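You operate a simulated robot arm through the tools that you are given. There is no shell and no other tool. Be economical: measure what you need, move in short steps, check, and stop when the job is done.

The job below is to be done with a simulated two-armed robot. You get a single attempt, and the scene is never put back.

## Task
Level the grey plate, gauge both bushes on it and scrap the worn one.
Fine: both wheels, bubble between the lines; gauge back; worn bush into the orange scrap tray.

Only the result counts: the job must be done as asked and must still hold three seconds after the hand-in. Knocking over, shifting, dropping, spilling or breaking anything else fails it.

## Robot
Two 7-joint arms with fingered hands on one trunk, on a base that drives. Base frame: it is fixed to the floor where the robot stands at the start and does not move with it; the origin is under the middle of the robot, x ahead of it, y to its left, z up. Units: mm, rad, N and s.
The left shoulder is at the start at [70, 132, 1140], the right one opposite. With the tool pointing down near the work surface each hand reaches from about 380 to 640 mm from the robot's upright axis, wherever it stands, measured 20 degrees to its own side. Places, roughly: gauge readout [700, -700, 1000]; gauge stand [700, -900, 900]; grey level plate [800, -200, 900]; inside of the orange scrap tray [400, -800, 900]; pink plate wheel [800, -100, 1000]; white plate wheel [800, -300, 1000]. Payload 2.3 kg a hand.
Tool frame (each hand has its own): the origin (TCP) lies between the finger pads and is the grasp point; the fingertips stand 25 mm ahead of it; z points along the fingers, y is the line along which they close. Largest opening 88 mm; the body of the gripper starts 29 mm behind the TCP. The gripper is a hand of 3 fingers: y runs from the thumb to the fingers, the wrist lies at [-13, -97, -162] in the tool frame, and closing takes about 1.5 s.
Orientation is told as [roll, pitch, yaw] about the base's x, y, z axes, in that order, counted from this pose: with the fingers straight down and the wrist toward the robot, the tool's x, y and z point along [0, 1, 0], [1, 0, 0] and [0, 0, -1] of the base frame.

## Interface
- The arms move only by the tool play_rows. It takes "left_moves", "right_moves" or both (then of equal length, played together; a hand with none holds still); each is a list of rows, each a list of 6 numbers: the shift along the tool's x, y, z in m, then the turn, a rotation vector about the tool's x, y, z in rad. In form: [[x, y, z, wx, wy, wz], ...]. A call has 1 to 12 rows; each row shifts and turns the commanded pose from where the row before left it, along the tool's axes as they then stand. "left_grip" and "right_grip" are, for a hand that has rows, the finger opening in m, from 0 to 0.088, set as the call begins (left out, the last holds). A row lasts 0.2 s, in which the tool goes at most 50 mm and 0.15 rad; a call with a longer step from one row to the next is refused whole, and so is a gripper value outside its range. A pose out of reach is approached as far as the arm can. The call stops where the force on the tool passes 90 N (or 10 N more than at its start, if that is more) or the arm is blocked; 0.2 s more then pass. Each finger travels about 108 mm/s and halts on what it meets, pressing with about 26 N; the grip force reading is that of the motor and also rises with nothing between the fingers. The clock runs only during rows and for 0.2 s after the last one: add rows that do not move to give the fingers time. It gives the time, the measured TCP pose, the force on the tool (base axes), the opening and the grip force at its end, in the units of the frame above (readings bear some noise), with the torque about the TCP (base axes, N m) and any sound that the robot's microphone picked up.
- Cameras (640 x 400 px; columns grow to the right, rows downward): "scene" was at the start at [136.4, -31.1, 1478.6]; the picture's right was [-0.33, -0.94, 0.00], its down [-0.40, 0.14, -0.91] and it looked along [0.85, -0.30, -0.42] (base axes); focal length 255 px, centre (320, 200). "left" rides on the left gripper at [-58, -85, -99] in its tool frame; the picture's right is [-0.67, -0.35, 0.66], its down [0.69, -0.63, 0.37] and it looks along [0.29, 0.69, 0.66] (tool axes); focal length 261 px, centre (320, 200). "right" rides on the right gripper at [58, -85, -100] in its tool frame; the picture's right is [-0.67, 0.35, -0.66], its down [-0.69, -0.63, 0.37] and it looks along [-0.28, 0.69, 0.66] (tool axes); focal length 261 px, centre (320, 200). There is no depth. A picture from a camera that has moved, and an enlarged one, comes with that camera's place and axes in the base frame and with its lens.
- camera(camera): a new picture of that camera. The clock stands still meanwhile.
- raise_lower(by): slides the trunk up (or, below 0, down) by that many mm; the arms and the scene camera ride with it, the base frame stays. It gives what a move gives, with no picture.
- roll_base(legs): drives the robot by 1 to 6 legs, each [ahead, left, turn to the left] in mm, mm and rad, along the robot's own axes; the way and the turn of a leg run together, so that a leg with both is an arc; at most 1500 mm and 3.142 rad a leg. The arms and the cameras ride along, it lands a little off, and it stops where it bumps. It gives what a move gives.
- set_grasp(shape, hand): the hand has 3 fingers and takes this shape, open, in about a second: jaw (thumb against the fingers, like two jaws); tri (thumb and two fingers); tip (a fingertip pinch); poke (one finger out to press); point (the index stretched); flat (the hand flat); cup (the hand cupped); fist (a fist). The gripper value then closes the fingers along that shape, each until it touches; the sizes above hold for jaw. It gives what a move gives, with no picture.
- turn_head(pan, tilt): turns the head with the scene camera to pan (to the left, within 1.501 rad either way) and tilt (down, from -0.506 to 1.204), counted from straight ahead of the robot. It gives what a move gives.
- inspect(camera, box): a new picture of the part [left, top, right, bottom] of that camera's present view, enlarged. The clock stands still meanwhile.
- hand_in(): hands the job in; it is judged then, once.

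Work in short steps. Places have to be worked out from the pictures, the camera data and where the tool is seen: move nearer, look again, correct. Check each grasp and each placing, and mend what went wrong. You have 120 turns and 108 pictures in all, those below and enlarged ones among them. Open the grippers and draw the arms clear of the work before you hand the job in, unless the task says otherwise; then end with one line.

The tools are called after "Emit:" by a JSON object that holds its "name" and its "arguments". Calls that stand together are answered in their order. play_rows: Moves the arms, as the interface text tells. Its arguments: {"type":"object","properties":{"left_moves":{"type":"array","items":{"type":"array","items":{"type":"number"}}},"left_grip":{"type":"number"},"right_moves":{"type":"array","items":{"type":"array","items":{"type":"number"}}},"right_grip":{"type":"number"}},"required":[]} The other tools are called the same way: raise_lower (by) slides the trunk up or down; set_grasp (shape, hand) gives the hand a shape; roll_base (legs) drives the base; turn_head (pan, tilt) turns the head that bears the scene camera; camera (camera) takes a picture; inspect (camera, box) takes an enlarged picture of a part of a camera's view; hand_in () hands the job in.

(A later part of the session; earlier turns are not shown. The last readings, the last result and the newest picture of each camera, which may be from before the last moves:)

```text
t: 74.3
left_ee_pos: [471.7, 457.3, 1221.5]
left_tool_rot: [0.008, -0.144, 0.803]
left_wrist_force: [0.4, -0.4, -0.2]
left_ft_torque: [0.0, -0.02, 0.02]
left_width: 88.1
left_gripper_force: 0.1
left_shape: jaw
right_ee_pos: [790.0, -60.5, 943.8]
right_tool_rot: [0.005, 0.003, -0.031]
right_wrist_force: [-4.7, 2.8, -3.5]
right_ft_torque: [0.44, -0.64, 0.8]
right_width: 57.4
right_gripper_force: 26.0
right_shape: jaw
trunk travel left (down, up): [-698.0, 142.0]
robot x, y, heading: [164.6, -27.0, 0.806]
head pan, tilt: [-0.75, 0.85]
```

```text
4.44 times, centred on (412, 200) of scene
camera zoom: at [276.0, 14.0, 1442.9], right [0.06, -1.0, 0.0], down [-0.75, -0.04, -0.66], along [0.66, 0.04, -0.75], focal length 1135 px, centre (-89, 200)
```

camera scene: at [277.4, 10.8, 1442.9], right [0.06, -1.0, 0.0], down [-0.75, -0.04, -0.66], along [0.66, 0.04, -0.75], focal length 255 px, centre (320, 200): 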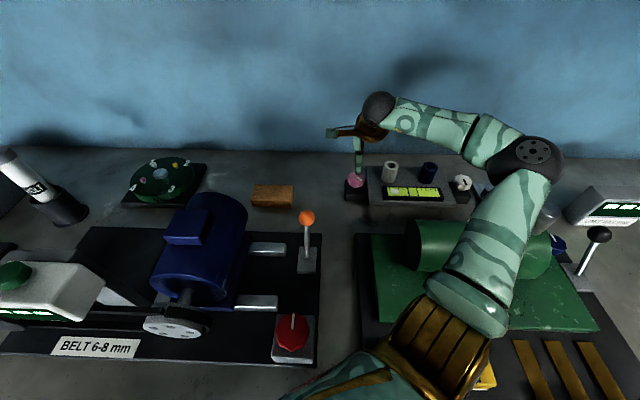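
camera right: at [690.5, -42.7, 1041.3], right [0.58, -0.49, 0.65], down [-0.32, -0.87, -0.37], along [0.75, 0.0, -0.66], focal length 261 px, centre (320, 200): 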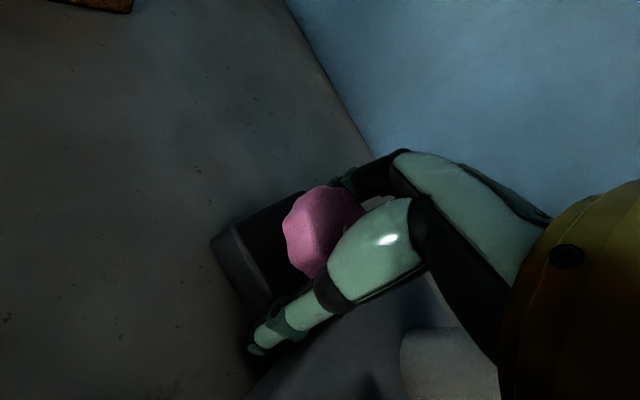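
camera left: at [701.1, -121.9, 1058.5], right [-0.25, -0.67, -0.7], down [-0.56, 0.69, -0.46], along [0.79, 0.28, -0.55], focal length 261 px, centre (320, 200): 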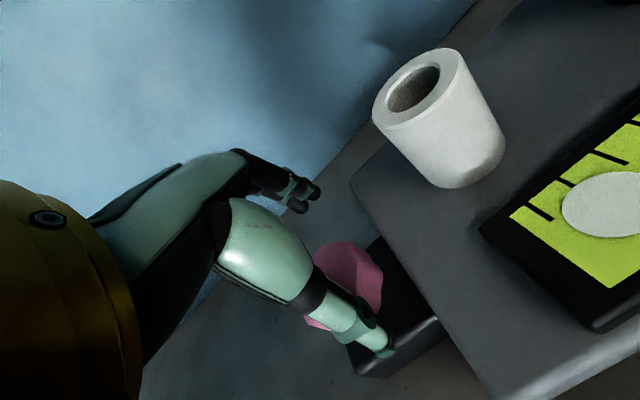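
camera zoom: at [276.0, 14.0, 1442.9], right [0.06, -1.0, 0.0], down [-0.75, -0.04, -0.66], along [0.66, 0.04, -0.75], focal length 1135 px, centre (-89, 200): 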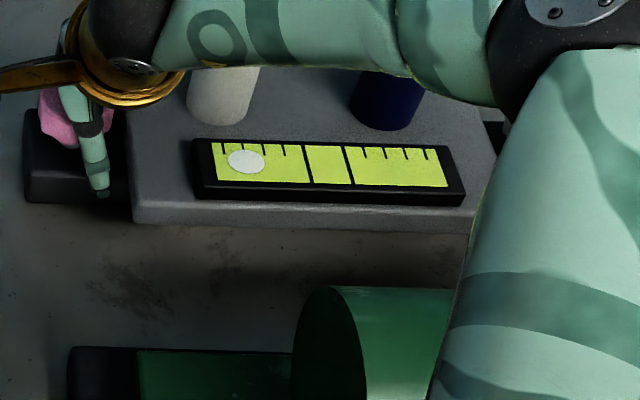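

Turning continues smoothly; I'll finish the stroke and check.

Emit:
{"name": "play_rows", "arguments": {"right_moves": [[0, 0, 0, 0, 0, 0.04], [0, 0, 0, 0, 0, 0.04], [0, 0, 0, 0, 0, 0.04], [0, 0, 0, 0, 0, 0.04], [0, 0, 0, 0, 0, 0.04], [0, 0, 0, 0, 0, 0.04], [0, 0, 0, 0, 0, 0.04], [0, 0, 0, 0, 0, 0.04], [0, 0, 0, 0, 0, 0.04], [0, 0, 0, 0, 0, 0.04], [0, 0, 0, 0, 0, 0.04], [0, 0, 0, 0, 0, 0]]}}

Emit:
{"name": "play_rows", "arguments": {"right_moves": [[0, 0, 0, 0, 0, 0], [0, 0, 0, 0, 0, 0], [0, 0, 0, 0, 0, 0], [0, 0, -0.03, 0, 0, -0.14], [0, 0, -0.03, 0, 0, -0.14], [0, 0, -0.03, 0, 0, -0.14], [0, -0.03, -0.03, 0, 0, 0], [0, 0, 0, 0, 0, 0]], "right_grip": 0.088}}

Emit:
{"name": "inspect", "arguments": {"camera": "scene", "box": [340, 155, 484, 245]}}

Emit:
{"name": "inspect", "arguments": {"camera": "right", "box": [150, 180, 342, 300]}}

```text
t: 76.9
left_ee_pos: [472.2, 463.2, 1216.6]
left_tool_rot: [0.004, -0.14, 0.804]
left_wrist_force: [-0.3, 0.0, 0.2]
left_ft_torque: [0.0, 0.0, 0.01]
left_width: 87.9
left_gripper_force: 0.1
left_shape: jaw
right_ee_pos: [791.0, -55.7, 941.9]
right_tool_rot: [0.001, 0.002, -0.47]
right_wrist_force: [4.5, 17.4, 4.5]
right_ft_torque: [0.24, -0.82, 1.33]
right_width: 57.8
right_gripper_force: 25.4
right_shape: jaw
trunk travel left (down, up): [-698.0, 142.0]
robot x, y, heading: [162.5, -25.2, 0.811]
head pan, tilt: [-0.75, 0.85]
```

```text
t: 78.7
left_ee_pos: [472.6, 458.0, 1220.7]
left_tool_rot: [0.009, -0.142, 0.802]
left_wrist_force: [0.1, 0.3, -0.4]
left_ft_torque: [-0.03, 0.03, -0.02]
left_width: 88.3
left_gripper_force: 0.0
left_shape: jaw
right_ee_pos: [760.1, -60.9, 1062.4]
right_tool_rot: [0.006, 0.006, -0.05]
right_wrist_force: [-0.1, -0.1, -0.8]
right_ft_torque: [0.0, 0.01, -0.01]
right_width: 87.8
right_gripper_force: 0.1
right_shape: jaw
trunk travel left (down, up): [-698.0, 142.0]
robot x, y, heading: [167.0, -25.8, 0.804]
head pan, tilt: [-0.75, 0.85]
```

```text
4.44 times, centred on (412, 200) of scene
camera zoom: at [277.3, 13.3, 1442.8], right [0.06, -1.0, 0.0], down [-0.75, -0.04, -0.66], along [0.66, 0.04, -0.75], focal length 1135 px, centre (-89, 200)
```

zoom: 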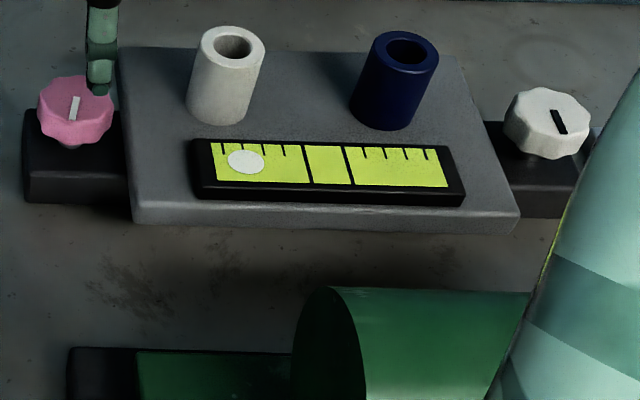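

```text
3.33 times, centred on (246, 240) of right
camera zoom: at [679.3, 0.2, 1162.7], right [0.32, -0.69, 0.65], down [-0.67, -0.65, -0.37], along [0.68, -0.32, -0.67], focal length 869 px, centre (567, 67)
```

zoom: 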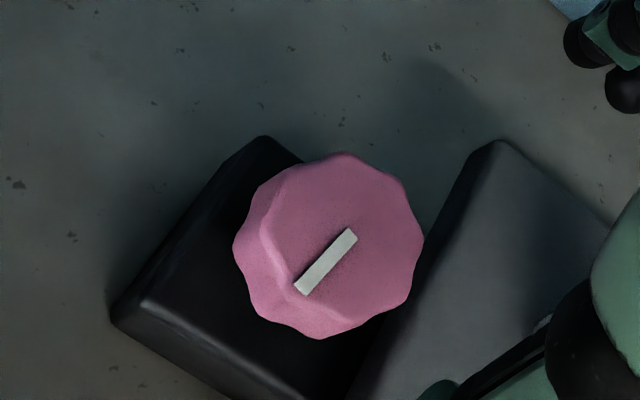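

The pink wheel also turned ~0.85 rad with no visible bubble change. I'll take a very high zoom of the vial as a precise baseline.

Emit:
{"name": "inspect", "arguments": {"camera": "scene", "box": [384, 180, 448, 220]}}

```text
10.00 times, centred on (416, 200) of scene
camera zoom: at [277.3, 13.3, 1442.8], right [0.06, -1.0, 0.0], down [-0.75, -0.04, -0.66], along [0.66, 0.04, -0.75], focal length 2554 px, centre (-640, 200)
```

zoom: 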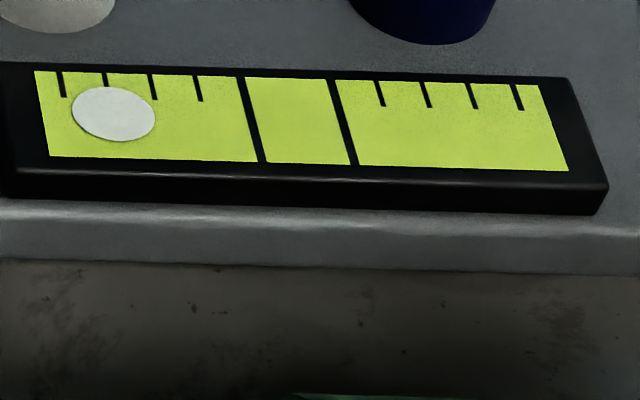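

The bubble sits exactly on the second tick, probably clamped. I'll make two more clockwise pink strokes (regripping a lobe apart, rotating back open in place), then look.

Emit:
{"name": "play_rows", "arguments": {"right_moves": [[0, 0.0305, 0.03, 0, 0, -0.147], [0, 0, 0.03, 0, 0, -0.147], [0, 0, 0.03, 0, 0, -0.146], [0, 0, 0.0295, 0, 0, 0], [0, 0, 0, 0, 0, 0]]}}

Emit:
{"name": "play_rows", "arguments": {"right_moves": [[0, 0, 0, 0, 0, 0], [0, 0, 0, 0, 0, 0], [0, 0, 0, 0, 0, 0], [0, 0, 0, 0, 0, 0], [0, 0, 0, 0, 0, 0.06], [0, 0, 0, 0, 0, 0.06], [0, 0, 0, 0, 0, 0.06], [0, 0, 0, 0, 0, 0.06], [0, 0, 0, 0, 0, 0.06], [0, 0, 0, 0, 0, 0.06], [0, 0, 0, 0, 0, 0.06], [0, 0, 0, 0, 0, 0.06]], "right_grip": 0.0}}

Emit:
{"name": "play_rows", "arguments": {"right_moves": [[0, 0, 0, 0, 0, 0.06], [0, 0, 0, 0, 0, 0.06], [0, 0, 0, 0, 0, 0.06], [0, 0, 0, 0, 0, 0.06], [0, 0, 0, 0, 0, 0.06], [0, 0, 0, 0, 0, 0]]}}

Emit:
{"name": "play_rows", "arguments": {"right_moves": [[0, 0, 0, 0, 0, 0], [0, 0, 0, 0, 0, 0], [0, 0, 0, 0, 0, 0], [0, 0, 0, 0, 0, -0.13], [0, 0, 0, 0, 0, -0.13], [0, 0, 0, 0, 0, -0.13], [0, 0, 0, 0, 0, -0.13], [0, 0, 0, 0, 0, -0.13], [0, 0, 0, 0, 0, -0.13], [0, 0, 0, 0, 0, 0]], "right_grip": 0.088}}

Emit:
{"name": "play_rows", "arguments": {"right_moves": [[0, 0, 0, 0, 0, 0], [0, 0, 0, 0, 0, 0], [0, 0, 0, 0, 0, 0], [0, 0, 0, 0, 0, 0], [0, 0, 0, 0, 0, 0.06], [0, 0, 0, 0, 0, 0.06], [0, 0, 0, 0, 0, 0.06], [0, 0, 0, 0, 0, 0.06], [0, 0, 0, 0, 0, 0.06], [0, 0, 0, 0, 0, 0.06], [0, 0, 0, 0, 0, 0.06], [0, 0, 0, 0, 0, 0.06]], "right_grip": 0.0}}

Emit:
{"name": "play_rows", "arguments": {"right_moves": [[0, 0, 0, 0, 0, 0.06], [0, 0, 0, 0, 0, 0.06], [0, 0, 0, 0, 0, 0.06], [0, 0, 0, 0, 0, 0.06], [0, 0, 0, 0, 0, 0.06], [0, 0, 0, 0, 0, 0]]}}

Emit:
{"name": "inspect", "arguments": {"camera": "scene", "box": [340, 155, 484, 245]}}

```text
t: 79.9
left_ee_pos: [472.3, 456.4, 1221.5]
left_tool_rot: [0.009, -0.146, 0.8]
left_wrist_force: [0.4, 1.3, -0.2]
left_ft_torque: [-0.03, 0.01, 0.0]
left_width: 87.8
left_gripper_force: 0.0
left_shape: jaw
right_ee_pos: [789.9, -64.2, 942.3]
right_tool_rot: [0.008, 0.002, 0.389]
right_wrist_force: [0.5, 0.5, 0.9]
right_ft_torque: [-0.02, -0.02, -0.02]
right_width: 87.6
right_gripper_force: 0.1
right_shape: jaw
trunk travel left (down, up): [-698.0, 142.0]
robot x, y, heading: [163.1, -26.4, 0.805]
head pan, tilt: [-0.75, 0.85]
```

```text
t: 82.5
left_ee_pos: [470.8, 458.1, 1221.6]
left_tool_rot: [0.008, -0.144, 0.802]
left_wrist_force: [0.7, 0.0, -0.2]
left_ft_torque: [0.0, -0.02, 0.03]
left_width: 87.9
left_gripper_force: 0.0
left_shape: jaw
right_ee_pos: [789.3, -62.0, 944.2]
right_tool_rot: [0.007, 0.004, -0.09]
right_wrist_force: [-6.1, 2.4, -4.6]
right_ft_torque: [0.39, -0.58, 0.8]
right_width: 57.3
right_gripper_force: 26.0
right_shape: jaw
trunk travel left (down, up): [-698.0, 142.0]
robot x, y, heading: [165.4, -27.0, 0.809]
head pan, tilt: [-0.75, 0.85]
```

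```text
t: 83.9
left_ee_pos: [471.4, 463.0, 1220.6]
left_tool_rot: [0.004, -0.141, 0.803]
left_wrist_force: [0.1, -0.4, -0.2]
left_ft_torque: [0.0, -0.03, -0.01]
left_width: 88.1
left_gripper_force: 0.1
left_shape: jaw
right_ee_pos: [791.1, -56.6, 943.3]
right_tool_rot: [0.002, 0.004, -0.389]
right_wrist_force: [-0.8, 13.5, 0.9]
right_ft_torque: [0.21, -0.83, 1.06]
right_width: 57.6
right_gripper_force: 26.1
right_shape: jaw
trunk travel left (down, up): [-698.0, 142.0]
robot x, y, heading: [164.6, -24.7, 0.806]
head pan, tilt: [-0.75, 0.85]
```

```text
t: 86.1
left_ee_pos: [471.2, 457.7, 1222.5]
left_tool_rot: [0.008, -0.142, 0.801]
left_wrist_force: [0.2, 0.2, 1.0]
left_ft_torque: [-0.02, -0.01, 0.01]
left_width: 88.0
left_gripper_force: 0.0
left_shape: jaw
right_ee_pos: [791.5, -62.3, 944.0]
right_tool_rot: [0.007, 0.001, 0.391]
right_wrist_force: [-0.1, -0.4, 0.4]
right_ft_torque: [-0.01, 0.01, 0.0]
right_width: 87.9
right_gripper_force: 0.0
right_shape: jaw
trunk travel left (down, up): [-698.0, 142.0]
robot x, y, heading: [165.2, -31.5, 0.804]
head pan, tilt: [-0.75, 0.85]
```

```text
t: 88.7
left_ee_pos: [471.6, 458.5, 1220.7]
left_tool_rot: [0.007, -0.144, 0.803]
left_wrist_force: [0.0, -0.2, -1.1]
left_ft_torque: [-0.01, 0.02, 0.0]
left_width: 87.9
left_gripper_force: 0.1
left_shape: jaw
right_ee_pos: [790.5, -61.3, 943.9]
right_tool_rot: [0.007, 0.004, -0.092]
right_wrist_force: [-1.5, 3.2, -0.7]
right_ft_torque: [0.37, -0.64, 0.88]
right_width: 57.4
right_gripper_force: 26.0
right_shape: jaw
trunk travel left (down, up): [-698.0, 142.0]
robot x, y, heading: [165.1, -27.7, 0.802]
head pan, tilt: [-0.75, 0.85]
```

```text
t: 90.1
left_ee_pos: [470.6, 465.0, 1220.0]
left_tool_rot: [0.005, -0.139, 0.803]
left_wrist_force: [-0.5, 0.3, 0.1]
left_ft_torque: [0.02, 0.0, -0.01]
left_width: 88.1
left_gripper_force: 0.1
left_shape: jaw
right_ee_pos: [789.7, -57.1, 944.0]
right_tool_rot: [0.0, 0.006, -0.391]
right_wrist_force: [-2.3, 15.4, -2.7]
right_ft_torque: [0.13, -1.02, 1.09]
right_width: 57.8
right_gripper_force: 26.1
right_shape: jaw
trunk travel left (down, up): [-698.0, 142.0]
robot x, y, heading: [167.2, -27.7, 0.808]
head pan, tilt: [-0.75, 0.85]
```

```text
4.44 times, centred on (412, 200) of scene
camera zoom: at [276.9, 20.7, 1442.6], right [0.06, -1.0, 0.01], down [-0.75, -0.05, -0.66], along [0.66, 0.03, -0.75], focal length 1135 px, centre (-89, 200)
```

zoom: 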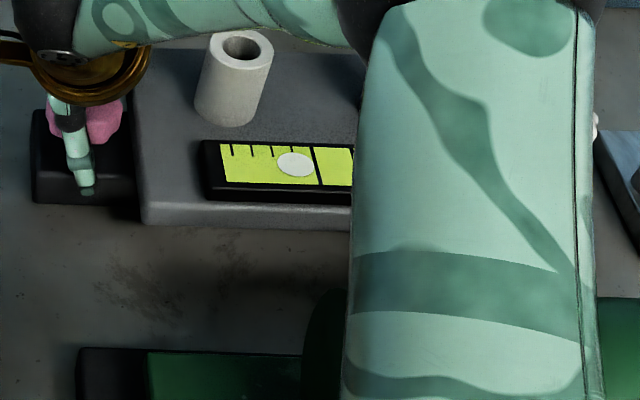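

The bubble has moved two ticks to the right: clockwise on pink is the right way and it was clamped before. I'll do another pink stroke of ~0.6 rad and measure.

Emit:
{"name": "play_rows", "arguments": {"right_moves": [[0, 0, 0, 0, 0, 0], [0, 0, 0, 0, 0, 0], [0, 0, 0, 0, 0, 0], [0, 0, 0, 0, 0, -0.13], [0, 0, 0, 0, 0, -0.13], [0, 0, 0, 0, 0, -0.13], [0, 0, 0, 0, 0, -0.13], [0, 0, 0, 0, 0, -0.13], [0, 0, 0, 0, 0, -0.13], [0, 0, 0, 0, 0, 0]], "right_grip": 0.088}}

Emit:
{"name": "inspect", "arguments": {"camera": "scene", "box": [340, 155, 484, 245]}}

Emit:
{"name": "play_rows", "arguments": {"right_moves": [[0, 0, 0, 0, 0, 0], [0, 0, 0, 0, 0, 0], [0, 0, 0, 0, 0, 0], [0, 0, 0, 0, 0, 0], [0, 0, 0, 0, 0, 0.06], [0, 0, 0, 0, 0, 0.06], [0, 0, 0, 0, 0, 0.06], [0, 0, 0, 0, 0, 0.06], [0, 0, 0, 0, 0, 0.06], [0, 0, 0, 0, 0, 0.06], [0, 0, 0, 0, 0, 0.06]], "right_grip": 0.0}}

Emit:
{"name": "inspect", "arguments": {"camera": "scene", "box": [340, 155, 484, 245]}}

```text
t: 92.3
left_ee_pos: [472.1, 457.2, 1221.1]
left_tool_rot: [0.008, -0.143, 0.803]
left_wrist_force: [-0.3, 0.4, 0.2]
left_ft_torque: [0.03, -0.01, -0.02]
left_width: 87.8
left_gripper_force: 0.0
left_shape: jaw
right_ee_pos: [791.0, -63.0, 943.1]
right_tool_rot: [0.011, 0.002, 0.388]
right_wrist_force: [0.2, -1.4, -0.4]
right_ft_torque: [0.0, -0.03, -0.01]
right_width: 87.9
right_gripper_force: 0.1
right_shape: jaw
trunk travel left (down, up): [-698.0, 142.0]
robot x, y, heading: [163.8, -22.8, 0.803]
head pan, tilt: [-0.75, 0.85]
```

```text
4.44 times, centred on (412, 200) of scene
camera zoom: at [277.2, 13.1, 1442.8], right [0.06, -1.0, 0.0], down [-0.75, -0.04, -0.66], along [0.66, 0.04, -0.75], focal length 1135 px, centre (-89, 200)
```

zoom: 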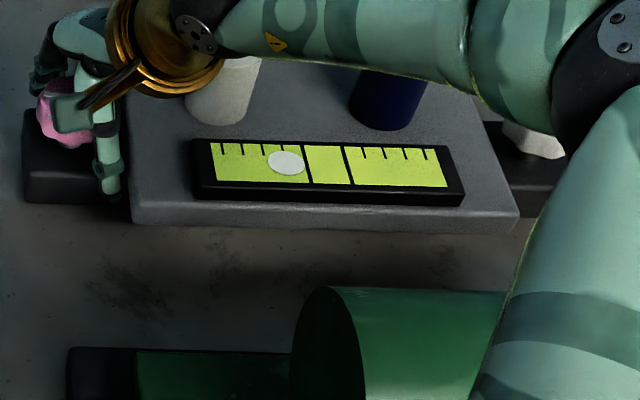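

```text
t: 94.7
left_ee_pos: [470.0, 459.0, 1221.9]
left_tool_rot: [0.009, -0.144, 0.803]
left_wrist_force: [-0.6, 0.3, -0.2]
left_ft_torque: [-0.02, 0.0, -0.01]
left_width: 88.2
left_gripper_force: 0.0
left_shape: jaw
right_ee_pos: [789.5, -61.9, 944.3]
right_tool_rot: [0.007, 0.003, -0.031]
right_wrist_force: [-3.7, 2.1, -1.4]
right_ft_torque: [0.4, -0.6, 0.78]
right_width: 57.9
right_gripper_force: 26.1
right_shape: jaw
trunk travel left (down, up): [-698.0, 142.0]
robot x, y, heading: [166.5, -28.7, 0.803]
head pan, tilt: [-0.75, 0.85]
```

```text
4.44 times, centred on (412, 200) of scene
camera zoom: at [275.4, 14.2, 1442.9], right [0.06, -1.0, 0.0], down [-0.75, -0.04, -0.66], along [0.66, 0.04, -0.75], focal length 1135 px, centre (-89, 200)
```

zoom: 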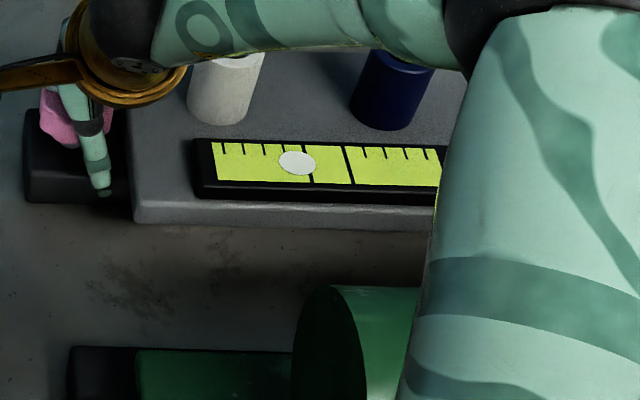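

Pink gives ~26 px/rad; about 32 px remain. I'll finish this stroke, release and lift, then use the white wheel for the remainder so that both take part.

Emit:
{"name": "play_rows", "arguments": {"right_moves": [[0, 0, 0, 0, 0, 0.06], [0, 0, 0, 0, 0, 0.06], [0, 0, 0, 0, 0, 0.06], [0, 0, 0, 0, 0, 0.06], [0, 0, 0, 0, 0, 0.06], [0, 0, 0, 0, 0, 0.06], [0, 0, 0, 0, 0, 0]]}}

Emit:
{"name": "play_rows", "arguments": {"right_moves": [[0, 0, 0, 0, 0, 0], [0, 0, 0, 0, 0, 0], [0, 0, 0, 0, 0, 0], [0, 0, -0.03, 0, 0, -0.14], [0, 0, -0.03, 0, 0, -0.14], [0, 0, -0.03, 0, 0, -0.12], [0, -0.03, -0.03, 0, 0, 0], [0, 0, 0, 0, 0, 0]], "right_grip": 0.088}}

Emit:
{"name": "inspect", "arguments": {"camera": "scene", "box": [340, 155, 484, 245]}}

Emit:
{"name": "roll_base", "arguments": {"legs": [[-4, -4, 0], [-207, -199, 0]]}}

Emit:
{"name": "inspect", "arguments": {"camera": "right", "box": [150, 180, 342, 300]}}

```text
t: 96.3
left_ee_pos: [470.4, 459.7, 1221.4]
left_tool_rot: [0.007, -0.144, 0.803]
left_wrist_force: [0.4, -0.3, -1.0]
left_ft_torque: [0.04, 0.0, 0.02]
left_width: 87.8
left_gripper_force: 0.1
left_shape: jaw
right_ee_pos: [790.4, -60.6, 943.6]
right_tool_rot: [0.003, 0.002, -0.393]
right_wrist_force: [-4.9, 5.3, -0.5]
right_ft_torque: [0.67, -1.25, 1.56]
right_width: 58.0
right_gripper_force: 25.7
right_shape: jaw
trunk travel left (down, up): [-698.0, 142.0]
robot x, y, heading: [165.5, -26.5, 0.809]
head pan, tilt: [-0.75, 0.85]
```

```text
t: 98.1
left_ee_pos: [471.7, 457.9, 1220.8]
left_tool_rot: [0.01, -0.141, 0.802]
left_wrist_force: [0.4, -0.2, -0.3]
left_ft_torque: [0.05, 0.01, 0.01]
left_width: 87.7
left_gripper_force: 0.2
left_shape: jaw
right_ee_pos: [763.0, -62.0, 1063.7]
right_tool_rot: [0.003, 0.005, 0.009]
right_wrist_force: [1.2, 0.7, 0.3]
right_ft_torque: [0.01, -0.04, 0.01]
right_width: 87.9
right_gripper_force: 0.0
right_shape: jaw
trunk travel left (down, up): [-698.0, 142.0]
robot x, y, heading: [166.0, -26.2, 0.805]
head pan, tilt: [-0.75, 0.85]
```

```text
4.44 times, centred on (412, 200) of scene
camera zoom: at [277.3, 13.5, 1442.8], right [0.06, -1.0, 0.0], down [-0.75, -0.04, -0.66], along [0.66, 0.04, -0.75], focal length 1135 px, centre (-89, 200)
```

zoom: 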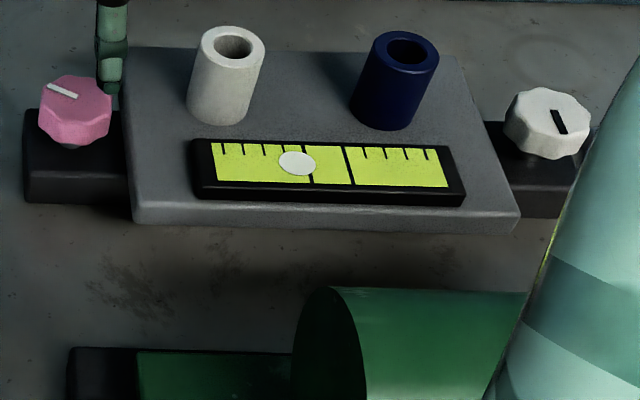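

```text
t: 100.4
left_ee_pos: [473.5, 169.8, 1220.6]
left_tool_rot: [0.01, -0.141, 0.803]
left_wrist_force: [0.1, 1.2, 0.0]
left_ft_torque: [0.02, 0.0, -0.01]
left_width: 88.0
left_gripper_force: 0.0
left_shape: jaw
right_ee_pos: [764.9, -352.8, 1063.9]
right_tool_rot: [0.004, 0.005, 0.01]
right_wrist_force: [0.0, 0.4, -1.0]
right_ft_torque: [-0.02, 0.03, -0.03]
right_width: 87.6
right_gripper_force: 0.0
right_shape: jaw
trunk travel left (down, up): [-698.0, 142.0]
robot x, y, heading: [168.4, -317.7, 0.808]
head pan, tilt: [-0.75, 0.85]
```

```text
3.33 times, centred on (246, 240) of right
camera zoom: at [679.3, -296.2, 1162.8], right [0.36, -0.67, 0.65], down [-0.63, -0.69, -0.37], along [0.69, -0.28, -0.67], focal length 869 px, centre (567, 67)
```

zoom: 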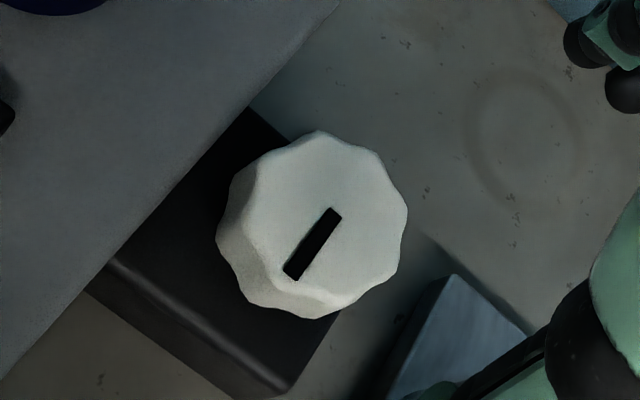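

Pink hit its end stop (the bubble stayed at 297 while the torque rose), so the white wheel must do the rest. I'll grip it keyed and turn clockwise a bit to see the sign.

Emit:
{"name": "play_rows", "arguments": {"right_moves": [[0.003, 0.028, 0.03, 0, 0, -0.127], [0, 0, 0.03, 0, 0, -0.127], [0, 0, 0.03, 0, 0, -0.127], [0, 0, 0.0305, 0, 0, 0], [0, 0, 0, 0, 0, 0]]}}

Emit:
{"name": "play_rows", "arguments": {"right_moves": [[0, 0, 0, 0, 0, 0], [0, 0, 0, 0, 0, 0], [0, 0, 0, 0, 0, 0], [0, 0, 0, 0, 0, 0], [0, 0, 0, 0, 0, 0.06], [0, 0, 0, 0, 0, 0.06], [0, 0, 0, 0, 0, 0.06], [0, 0, 0, 0, 0, 0.06], [0, 0, 0, 0, 0, 0.06], [0, 0, 0, 0, 0, 0.06], [0, 0, 0, 0, 0, 0.06]], "right_grip": 0.0}}

Emit:
{"name": "inspect", "arguments": {"camera": "scene", "box": [232, 150, 376, 240]}}

```text
t: 101.6
left_ee_pos: [474.0, 166.5, 1221.2]
left_tool_rot: [0.009, -0.144, 0.804]
left_wrist_force: [0.5, 0.2, 0.1]
left_ft_torque: [0.01, 0.01, -0.03]
left_width: 87.9
left_gripper_force: 0.1
left_shape: jaw
right_ee_pos: [790.5, -351.1, 943.7]
right_tool_rot: [0.007, 0.002, 0.39]
right_wrist_force: [0.1, 0.6, 0.7]
right_ft_torque: [0.02, 0.01, 0.01]
right_width: 88.1
right_gripper_force: 0.0
right_shape: jaw
trunk travel left (down, up): [-698.0, 142.0]
robot x, y, heading: [167.2, -319.8, 0.808]
head pan, tilt: [-0.75, 0.85]
```

```text
t: 104.0
left_ee_pos: [473.9, 168.7, 1221.4]
left_tool_rot: [0.009, -0.142, 0.803]
left_wrist_force: [0.5, -0.6, 0.0]
left_ft_torque: [0.03, -0.01, -0.04]
left_width: 87.9
left_gripper_force: 0.0
left_shape: jaw
right_ee_pos: [791.9, -348.2, 943.0]
right_tool_rot: [0.004, 0.005, -0.032]
right_wrist_force: [-2.0, 2.5, -5.6]
right_ft_torque: [0.21, -0.36, 0.61]
right_width: 56.0
right_gripper_force: 26.2
right_shape: jaw
trunk travel left (down, up): [-698.0, 142.0]
robot x, y, heading: [166.1, -314.3, 0.804]
head pan, tilt: [-0.75, 0.85]
```

```text
4.44 times, centred on (304, 195) of scene
camera zoom: at [280.3, -276.8, 1442.7], right [0.06, -1.0, 0.0], down [-0.75, -0.04, -0.66], along [0.66, 0.04, -0.75], focal length 1135 px, centre (391, 222)
```

zoom: 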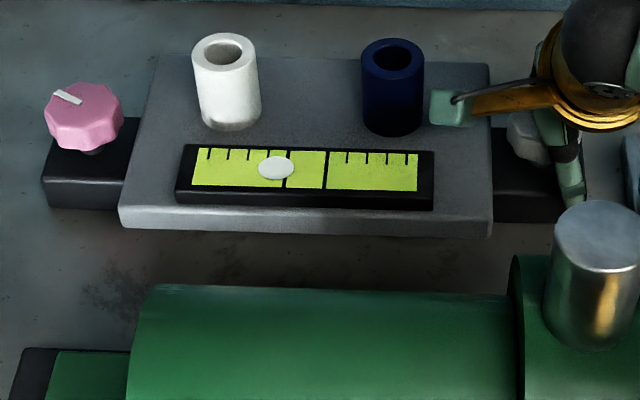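

There's little change yet, so I'll complete the stroke, then release and check pointer and bubble.

Emit:
{"name": "play_rows", "arguments": {"right_moves": [[0, 0, 0, 0, 0, 0.06], [0, 0, 0, 0, 0, 0.06], [0, 0, 0, 0, 0, 0.06], [0, 0, 0, 0, 0, 0.06], [0, 0, 0, 0, 0, 0.06], [0, 0, 0, 0, 0, 0.06], [0, 0, 0, 0, 0, 0]]}}

Emit:
{"name": "play_rows", "arguments": {"right_moves": [[0, 0, 0, 0, 0, 0], [0, 0, 0, 0, 0, 0], [0, 0, 0, 0, 0, 0], [0, 0, -0.03, 0, 0, -0.14], [0, 0, -0.03, 0, 0, -0.14], [0, 0, -0.03, 0, 0, -0.12], [0, -0.03, -0.03, 0, 0, 0], [0, 0, 0, 0, 0, 0]], "right_grip": 0.088}}

Emit:
{"name": "inspect", "arguments": {"camera": "scene", "box": [232, 150, 376, 240]}}

```text
t: 105.6
left_ee_pos: [475.5, 168.5, 1220.4]
left_tool_rot: [0.012, -0.141, 0.804]
left_wrist_force: [-0.4, 0.0, 0.4]
left_ft_torque: [0.02, 0.01, -0.02]
left_width: 87.9
left_gripper_force: 0.1
left_shape: jaw
right_ee_pos: [794.0, -348.9, 941.5]
right_tool_rot: [0.002, 0.007, -0.391]
right_wrist_force: [3.9, 5.3, -3.9]
right_ft_torque: [0.35, -0.63, 1.22]
right_width: 54.9
right_gripper_force: 25.8
right_shape: jaw
trunk travel left (down, up): [-698.0, 142.0]
robot x, y, heading: [165.3, -315.9, 0.808]
head pan, tilt: [-0.75, 0.85]
```

```text
t: 107.4
left_ee_pos: [473.7, 165.7, 1221.5]
left_tool_rot: [0.009, -0.141, 0.804]
left_wrist_force: [0.2, -1.0, 0.7]
left_ft_torque: [-0.01, 0.05, -0.02]
left_width: 87.7
left_gripper_force: 0.0
left_shape: jaw
right_ee_pos: [761.6, -351.0, 1064.2]
right_tool_rot: [0.007, 0.005, 0.007]
right_wrist_force: [0.0, 0.0, -0.5]
right_ft_torque: [0.0, 0.02, -0.03]
right_width: 87.8
right_gripper_force: 0.0
right_shape: jaw
trunk travel left (down, up): [-698.0, 142.0]
robot x, y, heading: [163.5, -317.7, 0.809]
head pan, tilt: [-0.75, 0.85]
```

```text
4.44 times, centred on (304, 195) of scene
camera zoom: at [279.5, -277.7, 1442.8], right [0.06, -1.0, 0.0], down [-0.75, -0.04, -0.66], along [0.66, 0.04, -0.75], focal length 1135 px, centre (391, 222)
```

zoom: 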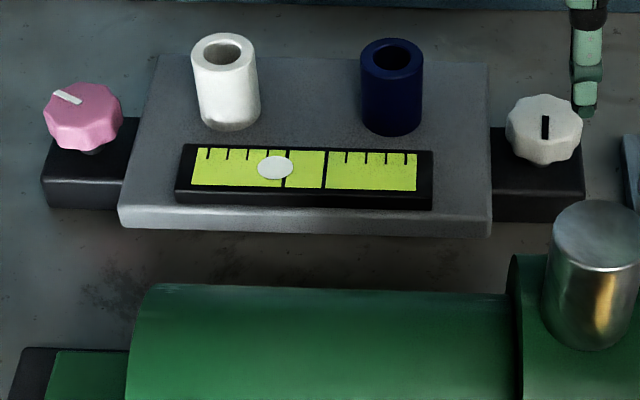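

White is at its clockwise stop, so it must go counter-clockwise. I'll grip at yaw −0.39 and turn up to +0.39.

Emit:
{"name": "play_rows", "arguments": {"right_moves": [[0.002, 0.032, 0.03, 0, 0, 0.135], [0, 0, 0.03, 0, 0, 0.135], [0, 0, 0.03, 0, 0, 0.13], [0, 0, 0.0305, 0, 0, 0], [0, 0, 0, 0, 0, 0]]}}

Emit:
{"name": "play_rows", "arguments": {"right_moves": [[0, 0, 0, 0, 0, 0], [0, 0, 0, 0, 0, 0], [0, 0, 0, 0, 0, 0], [0, 0, 0, 0, 0, 0], [0, 0, 0, 0, 0, -0.05], [0, 0, 0, 0, 0, -0.05], [0, 0, 0, 0, 0, -0.05], [0, 0, 0, 0, 0, -0.05], [0, 0, 0, 0, 0, -0.05], [0, 0, 0, 0, 0, -0.05], [0, 0, 0, 0, 0, -0.05], [0, 0, 0, 0, 0, -0.05]], "right_grip": 0.0}}

Emit:
{"name": "play_rows", "arguments": {"right_moves": [[0, 0, 0, 0, 0, -0.05], [0, 0, 0, 0, 0, -0.05], [0, 0, 0, 0, 0, -0.05], [0, 0, 0, 0, 0, -0.05], [0, 0, 0, 0, 0, -0.05], [0, 0, 0, 0, 0, -0.05], [0, 0, 0, 0, 0, -0.05], [0, 0, 0, 0, 0, 0]]}}

Emit:
{"name": "inspect", "arguments": {"camera": "scene", "box": [232, 150, 376, 240]}}

```text
t: 108.6
left_ee_pos: [472.2, 166.5, 1221.7]
left_tool_rot: [0.009, -0.145, 0.803]
left_wrist_force: [-0.3, 0.3, -0.3]
left_ft_torque: [-0.01, 0.02, 0.0]
left_width: 88.0
left_gripper_force: 0.0
left_shape: jaw
right_ee_pos: [792.4, -348.5, 942.1]
right_tool_rot: [0.002, 0.006, -0.389]
right_wrist_force: [-2.2, -0.1, 2.7]
right_ft_torque: [0.05, 0.04, -0.01]
right_width: 88.0
right_gripper_force: 0.0
right_shape: jaw
trunk travel left (down, up): [-698.0, 142.0]
robot x, y, heading: [168.1, -318.0, 0.805]
head pan, tilt: [-0.75, 0.85]
```

```text
t: 111.2
left_ee_pos: [472.8, 165.6, 1222.1]
left_tool_rot: [0.008, -0.145, 0.803]
left_wrist_force: [-0.1, 0.0, 0.6]
left_ft_torque: [0.0, 0.01, 0.03]
left_width: 87.9
left_gripper_force: 0.0
left_shape: jaw
right_ee_pos: [792.5, -348.0, 943.6]
right_tool_rot: [0.007, 0.004, 0.009]
right_wrist_force: [-1.7, -0.9, 4.9]
right_ft_torque: [-0.23, -0.14, -0.55]
right_width: 61.9
right_gripper_force: 26.1
right_shape: jaw
trunk travel left (down, up): [-698.0, 142.0]
robot x, y, heading: [169.3, -316.6, 0.809]
head pan, tilt: [-0.75, 0.85]
```

```text
t: 113.0
left_ee_pos: [472.1, 164.1, 1222.3]
left_tool_rot: [0.012, -0.146, 0.802]
left_wrist_force: [0.8, 0.8, -0.3]
left_ft_torque: [0.01, 0.01, -0.02]
left_width: 87.9
left_gripper_force: 0.0
left_shape: jaw
right_ee_pos: [791.8, -349.9, 941.8]
right_tool_rot: [0.009, 0.0, 0.358]
right_wrist_force: [1.0, -3.5, 3.7]
right_ft_torque: [-0.23, -0.25, -1.01]
right_width: 60.8
right_gripper_force: 25.6
right_shape: jaw
trunk travel left (down, up): [-698.0, 142.0]
robot x, y, heading: [165.1, -317.1, 0.809]
head pan, tilt: [-0.75, 0.85]
```

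```text
4.44 times, centred on (304, 195) of scene
camera zoom: at [278.3, -279.9, 1442.9], right [0.06, -1.0, 0.0], down [-0.75, -0.04, -0.66], along [0.66, 0.04, -0.75], focal length 1135 px, centre (391, 222)
```

zoom: 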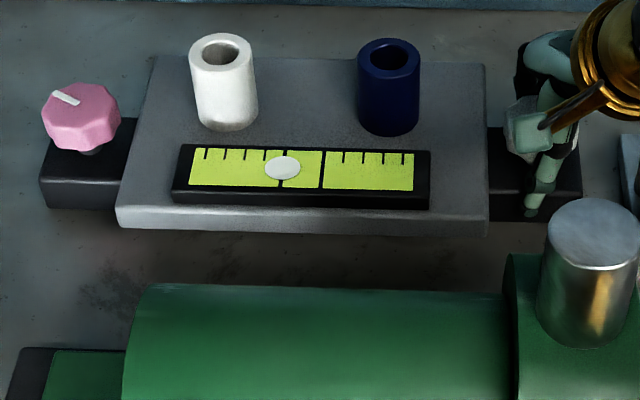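

The bubble moves right with white counter-clockwise (12 px per stroke); ~20 px remain. I'll make another stroke.

Emit:
{"name": "play_rows", "arguments": {"right_moves": [[0, 0, 0, 0, 0, 0], [0, 0, 0, 0, 0, 0], [0, 0, 0, 0, 0, 0], [0, 0, 0, 0, 0, 0.13], [0, 0, 0, 0, 0, 0.13], [0, 0, 0, 0, 0, 0.13], [0, 0, 0, 0, 0, 0.13], [0, 0, 0, 0, 0, 0.13], [0, 0, 0, 0, 0, 0.1], [0, 0, 0, 0, 0, 0]], "right_grip": 0.088}}

Emit:
{"name": "play_rows", "arguments": {"right_moves": [[0, 0, 0, 0, 0, 0], [0, 0, 0, 0, 0, 0], [0, 0, 0, 0, 0, 0], [0, 0, 0, 0, 0, 0], [0, 0, 0, 0, 0, -0.05], [0, 0, 0, 0, 0, -0.05], [0, 0, 0, 0, 0, -0.05], [0, 0, 0, 0, 0, -0.05], [0, 0, 0, 0, 0, -0.05], [0, 0, 0, 0, 0, -0.05], [0, 0, 0, 0, 0, -0.05], [0, 0, 0, 0, 0, -0.05]], "right_grip": 0.0}}

Emit:
{"name": "play_rows", "arguments": {"right_moves": [[0, 0, 0, 0, 0, -0.05], [0, 0, 0, 0, 0, -0.05], [0, 0, 0, 0, 0, -0.05], [0, 0, 0, 0, 0, -0.05], [0, 0, 0, 0, 0, -0.05], [0, 0, 0, 0, 0, -0.05], [0, 0, 0, 0, 0, -0.05], [0, 0, 0, 0, 0, 0]]}}

Emit:
{"name": "inspect", "arguments": {"camera": "scene", "box": [232, 150, 376, 240]}}

```text
t: 115.2
left_ee_pos: [472.5, 166.0, 1222.6]
left_tool_rot: [0.008, -0.145, 0.803]
left_wrist_force: [0.9, 0.5, -0.1]
left_ft_torque: [0.0, 0.02, 0.01]
left_width: 88.0
left_gripper_force: 0.0
left_shape: jaw
right_ee_pos: [792.9, -349.3, 942.8]
right_tool_rot: [0.003, 0.007, -0.393]
right_wrist_force: [-2.3, -0.1, 1.5]
right_ft_torque: [0.01, -0.01, 0.07]
right_width: 87.9
right_gripper_force: 0.1
right_shape: jaw
trunk travel left (down, up): [-698.0, 142.0]
robot x, y, heading: [166.2, -320.2, 0.809]
head pan, tilt: [-0.75, 0.85]
```

```text
t: 117.8
left_ee_pos: [471.6, 166.3, 1223.6]
left_tool_rot: [0.009, -0.144, 0.803]
left_wrist_force: [-0.5, -0.2, 0.3]
left_ft_torque: [0.01, 0.02, 0.0]
left_width: 87.7
left_gripper_force: 0.0
left_shape: jaw
right_ee_pos: [791.6, -347.9, 942.7]
right_tool_rot: [0.008, 0.004, 0.009]
right_wrist_force: [-0.3, -0.9, 4.4]
right_ft_torque: [-0.2, -0.11, -0.56]
right_width: 61.8
right_gripper_force: 26.1
right_shape: jaw
trunk travel left (down, up): [-698.0, 142.0]
robot x, y, heading: [169.2, -320.3, 0.807]
head pan, tilt: [-0.75, 0.85]
```

```text
t: 119.6
left_ee_pos: [473.8, 164.9, 1222.5]
left_tool_rot: [0.011, -0.146, 0.804]
left_wrist_force: [0.7, -0.4, -0.3]
left_ft_torque: [0.01, 0.01, -0.04]
left_width: 87.9
left_gripper_force: 0.1
left_shape: jaw
right_ee_pos: [793.7, -349.3, 943.4]
right_tool_rot: [0.009, 0.001, 0.357]
right_wrist_force: [0.6, -3.6, 3.0]
right_ft_torque: [-0.23, -0.24, -1.01]
right_width: 61.3
right_gripper_force: 25.8
right_shape: jaw
trunk travel left (down, up): [-698.0, 142.0]
robot x, y, heading: [169.3, -317.1, 0.807]
head pan, tilt: [-0.75, 0.85]
```

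```text
4.44 times, centred on (304, 195) of scene
camera zoom: at [278.5, -279.9, 1442.9], right [0.06, -1.0, 0.0], down [-0.75, -0.04, -0.66], along [0.66, 0.04, -0.75], focal length 1135 px, centre (391, 222)
```

zoom: 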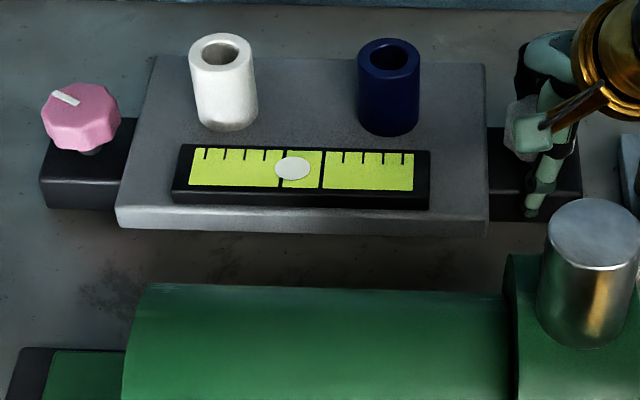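

It's at 291 and the target is ≈301. One more equal stroke, then release and lift.

Emit:
{"name": "play_rows", "arguments": {"right_moves": [[0, 0, 0, 0, 0, 0], [0, 0, 0, 0, 0, 0], [0, 0, 0, 0, 0, 0], [0, 0, 0, 0, 0, 0.13], [0, 0, 0, 0, 0, 0.13], [0, 0, 0, 0, 0, 0.13], [0, 0, 0, 0, 0, 0.13], [0, 0, 0, 0, 0, 0.13], [0, 0, 0, 0, 0, 0.1], [0, 0, 0, 0, 0, 0]], "right_grip": 0.088}}

Emit:
{"name": "play_rows", "arguments": {"right_moves": [[0, 0, 0, 0, 0, 0], [0, 0, 0, 0, 0, 0], [0, 0, 0, 0, 0, 0], [0, 0, 0, 0, 0, 0], [0, 0, 0, 0, 0, -0.05], [0, 0, 0, 0, 0, -0.05], [0, 0, 0, 0, 0, -0.05], [0, 0, 0, 0, 0, -0.05], [0, 0, 0, 0, 0, -0.05], [0, 0, 0, 0, 0, -0.05], [0, 0, 0, 0, 0, -0.05], [0, 0, 0, 0, 0, -0.05]], "right_grip": 0.0}}

Emit:
{"name": "play_rows", "arguments": {"right_moves": [[0, 0, 0, 0, 0, -0.05], [0, 0, 0, 0, 0, -0.05], [0, 0, 0, 0, 0, -0.05], [0, 0, 0, 0, 0, -0.05], [0, 0, 0, 0, 0, -0.05], [0, 0, 0, 0, 0, -0.05], [0, 0, 0, 0, 0, -0.05], [0, 0, 0, 0, 0, -0.03], [0, 0, 0, 0, 0, 0]]}}

Emit:
{"name": "play_rows", "arguments": {"right_moves": [[0, 0, 0, 0, 0, 0], [0, 0, 0, 0, 0, 0], [0, 0, 0, 0, 0, 0], [0, 0, -0.03, 0, 0, 0.12], [0, 0, -0.03, 0, 0, 0.13], [0, 0, -0.03, 0, 0, 0.13], [0, -0.03, -0.03, 0, 0, 0], [0, 0, 0, 0, 0, 0]], "right_grip": 0.088}}

Emit:
{"name": "inspect", "arguments": {"camera": "scene", "box": [268, 172, 332, 212]}}

```text
t: 121.8
left_ee_pos: [472.9, 165.5, 1221.8]
left_tool_rot: [0.009, -0.144, 0.803]
left_wrist_force: [-0.4, -0.3, -0.2]
left_ft_torque: [-0.07, 0.0, -0.02]
left_width: 88.0
left_gripper_force: 0.2
left_shape: jaw
right_ee_pos: [792.2, -348.5, 943.0]
right_tool_rot: [0.006, 0.004, -0.394]
right_wrist_force: [-2.1, -1.0, 1.3]
right_ft_torque: [0.06, -0.06, 0.04]
right_width: 88.0
right_gripper_force: 0.1
right_shape: jaw
trunk travel left (down, up): [-698.0, 142.0]
robot x, y, heading: [171.2, -321.1, 0.801]
head pan, tilt: [-0.75, 0.85]
```

```text
t: 124.4
left_ee_pos: [471.7, 165.4, 1220.7]
left_tool_rot: [0.008, -0.145, 0.803]
left_wrist_force: [0.6, 0.7, 0.7]
left_ft_torque: [-0.01, 0.03, 0.0]
left_width: 87.7
left_gripper_force: 0.1
left_shape: jaw
right_ee_pos: [791.6, -349.7, 943.1]
right_tool_rot: [0.007, 0.004, 0.008]
right_wrist_force: [-1.0, -1.5, 4.8]
right_ft_torque: [-0.15, -0.07, -0.57]
right_width: 61.7
right_gripper_force: 25.7
right_shape: jaw
trunk travel left (down, up): [-698.0, 142.0]
robot x, y, heading: [164.9, -317.3, 0.81]
head pan, tilt: [-0.75, 0.85]
```

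```text
t: 126.4
left_ee_pos: [473.7, 164.5, 1223.4]
left_tool_rot: [0.01, -0.145, 0.803]
left_wrist_force: [-0.2, 0.2, -0.5]
left_ft_torque: [0.03, 0.01, 0.0]
left_width: 87.8
left_gripper_force: 0.0
left_shape: jaw
right_ee_pos: [793.3, -350.4, 942.0]
right_tool_rot: [0.009, -0.001, 0.385]
right_wrist_force: [2.6, -3.5, 6.1]
right_ft_torque: [-0.24, -0.23, -1.07]
right_width: 60.8
right_gripper_force: 25.6
right_shape: jaw
trunk travel left (down, up): [-698.0, 142.0]
robot x, y, heading: [168.5, -320.3, 0.801]
head pan, tilt: [-0.75, 0.85]
```

```text
t: 128.2
left_ee_pos: [473.6, 167.0, 1221.4]
left_tool_rot: [0.012, -0.143, 0.802]
left_wrist_force: [0.4, 0.0, -0.8]
left_ft_torque: [0.01, 0.04, 0.0]
left_width: 87.8
left_gripper_force: 0.2
left_shape: jaw
right_ee_pos: [763.7, -349.3, 1061.5]
right_tool_rot: [0.006, 0.005, 0.004]
right_wrist_force: [-0.1, -0.4, 0.4]
right_ft_torque: [-0.01, 0.0, -0.02]
right_width: 87.9
right_gripper_force: 0.0
right_shape: jaw
trunk travel left (down, up): [-698.0, 142.0]
robot x, y, heading: [167.5, -318.1, 0.808]
head pan, tilt: [-0.75, 0.85]
```

```text
10.00 times, centred on (300, 192) of scene
camera zoom: at [279.6, -277.9, 1442.7], right [0.06, -1.0, 0.0], down [-0.75, -0.04, -0.66], along [0.66, 0.04, -0.75], focal length 2554 px, centre (520, 280)
```

zoom: 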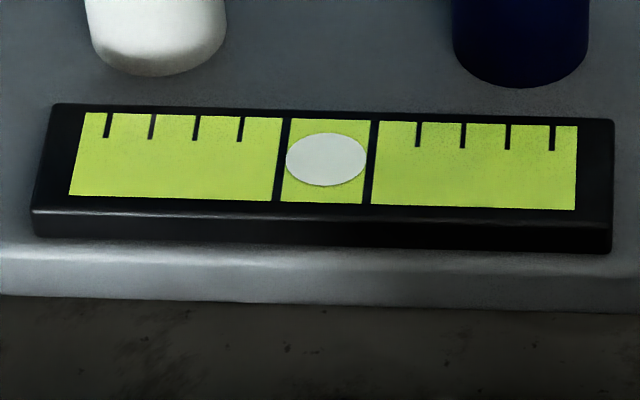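

The bubble is centred between the lines; levelling is done. Now to the gauge stand at ≈ (712,-850): I'll raise the hand high and drive right.

Emit:
{"name": "play_rows", "arguments": {"right_moves": [[0, -0.02, -0.04, 0, 0, 0], [0, -0.02, -0.04, 0, 0, 0], [0, -0.02, -0.04, 0, 0, 0], [0, -0.02, -0.04, 0, 0, 0], [0, 0, 0, 0, 0, 0]]}}

Emit:
{"name": "roll_base", "arguments": {"legs": [[-10, -10, 0], [-352, -338, 0]]}}

Emit:
{"name": "camera", "arguments": {"camera": "scene"}}

Emit:
{"name": "camera", "arguments": {"camera": "right"}}

```text
t: 129.4
left_ee_pos: [473.6, 167.0, 1221.9]
left_tool_rot: [0.009, -0.144, 0.803]
left_wrist_force: [-0.7, -0.2, 0.7]
left_ft_torque: [0.0, 0.01, 0.0]
left_width: 87.6
left_gripper_force: 0.0
left_shape: jaw
right_ee_pos: [732.9, -347.9, 1131.8]
right_tool_rot: [0.004, 0.005, 0.004]
right_wrist_force: [0.3, 0.4, -0.9]
right_ft_torque: [0.0, 0.02, -0.02]
right_width: 87.7
right_gripper_force: 0.0
right_shape: jaw
right hand out of reach, approached as far as the arm can: row 2, 3, 4
trunk travel left (down, up): [-698.0, 142.0]
robot x, y, heading: [166.6, -319.0, 0.804]
head pan, tilt: [-0.75, 0.85]
```

```text
t: 132.7
left_ee_pos: [474.3, -332.9, 1220.4]
left_tool_rot: [0.01, -0.145, 0.799]
left_wrist_force: [0.5, -0.6, 0.2]
left_ft_torque: [0.01, -0.01, -0.01]
left_width: 87.8
left_gripper_force: 0.0
left_shape: jaw
right_ee_pos: [732.2, -849.1, 1130.6]
right_tool_rot: [0.005, 0.006, 0.001]
right_wrist_force: [-0.3, 0.1, 0.2]
right_ft_torque: [0.01, 0.01, 0.01]
right_width: 88.0
right_gripper_force: 0.1
right_shape: jaw
trunk travel left (down, up): [-698.0, 142.0]
robot x, y, heading: [169.9, -820.9, 0.807]
head pan, tilt: [-0.75, 0.85]
```

```text
41 pictures are left
camera scene: at [279.3, -777.7, 1442.7], right [0.05, -1.0, 0.0], down [-0.75, -0.04, -0.66], along [0.66, 0.03, -0.75], focal length 255 px, centre (320, 200)
```

scene: 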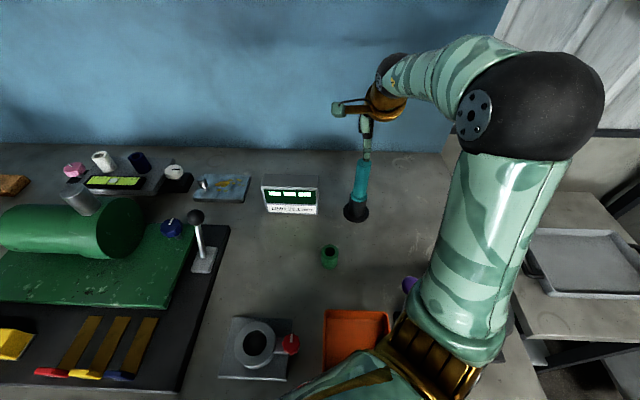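

```text
40 pictures are left
camera right: at [647.7, -791.5, 1230.2], right [0.35, -0.67, 0.65], down [-0.63, -0.69, -0.36], along [0.69, -0.28, -0.67], focal length 261 px, centre (320, 200)
```

right: 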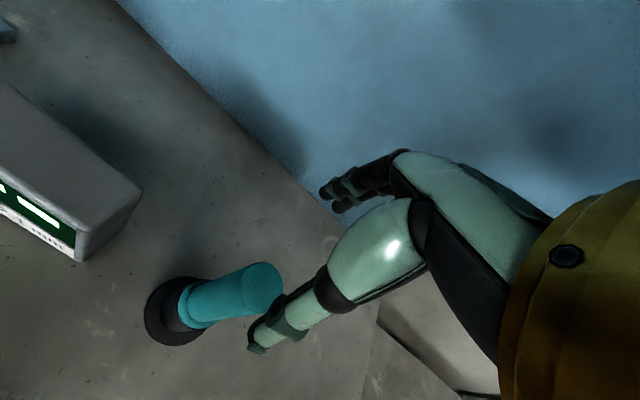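

The gauge axis is at ≈ (709,-845), top z≈1088. I'll centre over it, descend to TCP z≈1045 and check before closing.

Emit:
{"name": "play_rows", "arguments": {"right_moves": [[0.004, -0.023, 0, 0, 0, 0], [0, 0, 0.0215, 0, 0, 0], [0, 0, 0.0215, 0, 0, 0], [0, 0, 0.0215, 0, 0, 0], [0, 0, 0.0215, 0, 0, 0], [0, 0, 0, 0, 0, 0]]}}

Emit:
{"name": "camera", "arguments": {"camera": "right"}}

Emit:
{"name": "inspect", "arguments": {"camera": "scene", "box": [256, 120, 416, 220]}}

```text
t: 134.1
left_ee_pos: [474.3, -334.9, 1221.1]
left_tool_rot: [0.008, -0.142, 0.801]
left_wrist_force: [-1.0, 1.2, 0.3]
left_ft_torque: [0.0, -0.01, 0.04]
left_width: 87.9
left_gripper_force: 0.1
left_shape: jaw
right_ee_pos: [731.7, -849.3, 1043.6]
right_tool_rot: [0.004, 0.005, 0.002]
right_wrist_force: [0.0, 0.4, 0.0]
right_ft_torque: [-0.01, -0.03, 0.02]
right_width: 88.0
right_gripper_force: 0.0
right_shape: jaw
right hand out of reach, approached as far as the arm can: row 1
trunk travel left (down, up): [-698.0, 142.0]
robot x, y, heading: [166.9, -820.0, 0.805]
head pan, tilt: [-0.75, 0.85]
```

```text
39 pictures are left
camera right: at [647.1, -792.6, 1143.9], right [0.35, -0.67, 0.65], down [-0.63, -0.68, -0.36], along [0.69, -0.28, -0.67], focal length 261 px, centre (320, 200)
```

right: 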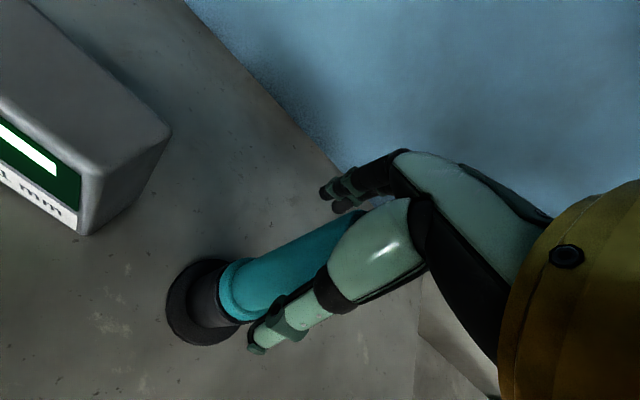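

```text
4.00 times, centred on (336, 170) of scene
camera zoom: at [279.0, -779.2, 1442.8], right [0.05, -1.0, 0.0], down [-0.75, -0.04, -0.66], along [0.66, 0.04, -0.75], focal length 1022 px, centre (256, 320)
```

zoom: 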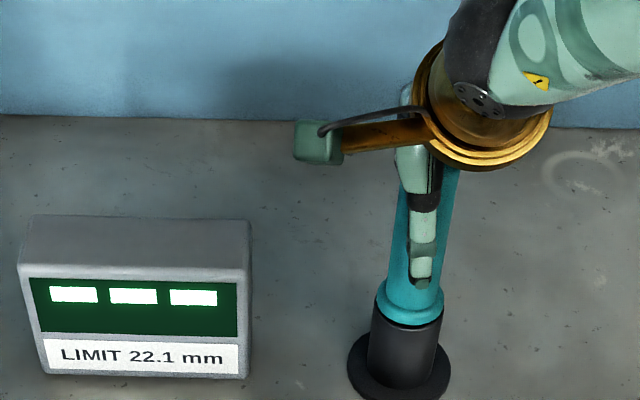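

The hand couldn't come closer to the body (x=732 vs the gauge at ≈711). I'll shift the base ~20 mm back instead to centre it.

Emit:
{"name": "roll_base", "arguments": {"legs": [[-12, 16, 0]]}}

Emit:
{"name": "camera", "arguments": {"camera": "right"}}

Emit:
{"name": "inspect", "arguments": {"camera": "scene", "box": [256, 120, 416, 220]}}

```text
t: 134.8
left_ee_pos: [458.3, -333.0, 1219.5]
left_tool_rot: [0.013, -0.143, 0.8]
left_wrist_force: [0.0, -0.3, -0.7]
left_ft_torque: [0.0, -0.03, 0.01]
left_width: 87.9
left_gripper_force: 0.1
left_shape: jaw
right_ee_pos: [715.7, -846.7, 1041.5]
right_tool_rot: [0.003, 0.009, 0.001]
right_wrist_force: [0.9, 1.2, 0.7]
right_ft_torque: [0.04, -0.02, 0.0]
right_width: 88.0
right_gripper_force: 0.3
right_shape: jaw
trunk travel left (down, up): [-698.0, 142.0]
robot x, y, heading: [146.1, -818.5, 0.805]
head pan, tilt: [-0.75, 0.85]
```

```text
37 pictures are left
camera right: at [631.4, -790.7, 1142.3], right [0.35, -0.67, 0.65], down [-0.63, -0.68, -0.36], along [0.69, -0.28, -0.67], focal length 261 px, centre (320, 200)
```

right: 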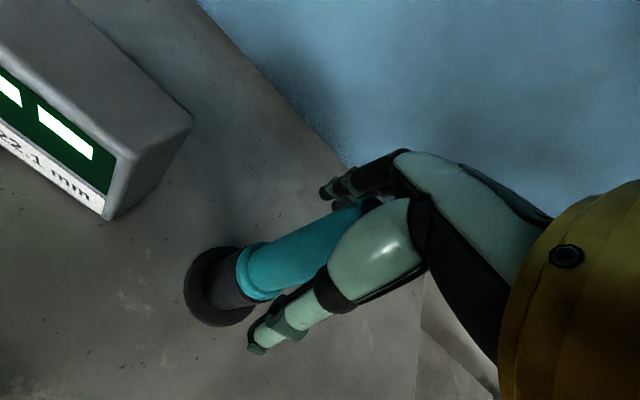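

```text
4.00 times, centred on (336, 170) of scene
camera zoom: at [264.4, -777.3, 1442.4], right [0.05, -1.0, 0.0], down [-0.75, -0.04, -0.66], along [0.66, 0.04, -0.75], focal length 1022 px, centre (256, 320)
```

zoom: 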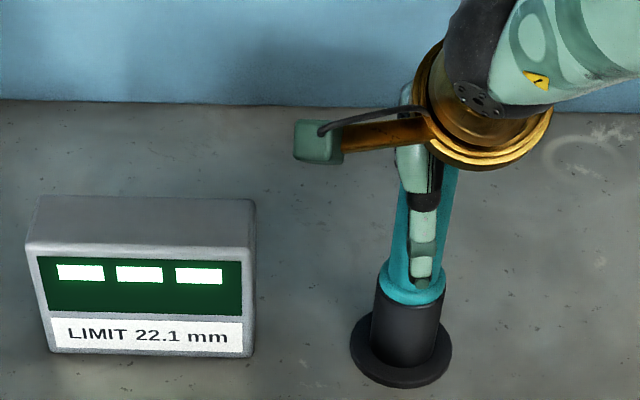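

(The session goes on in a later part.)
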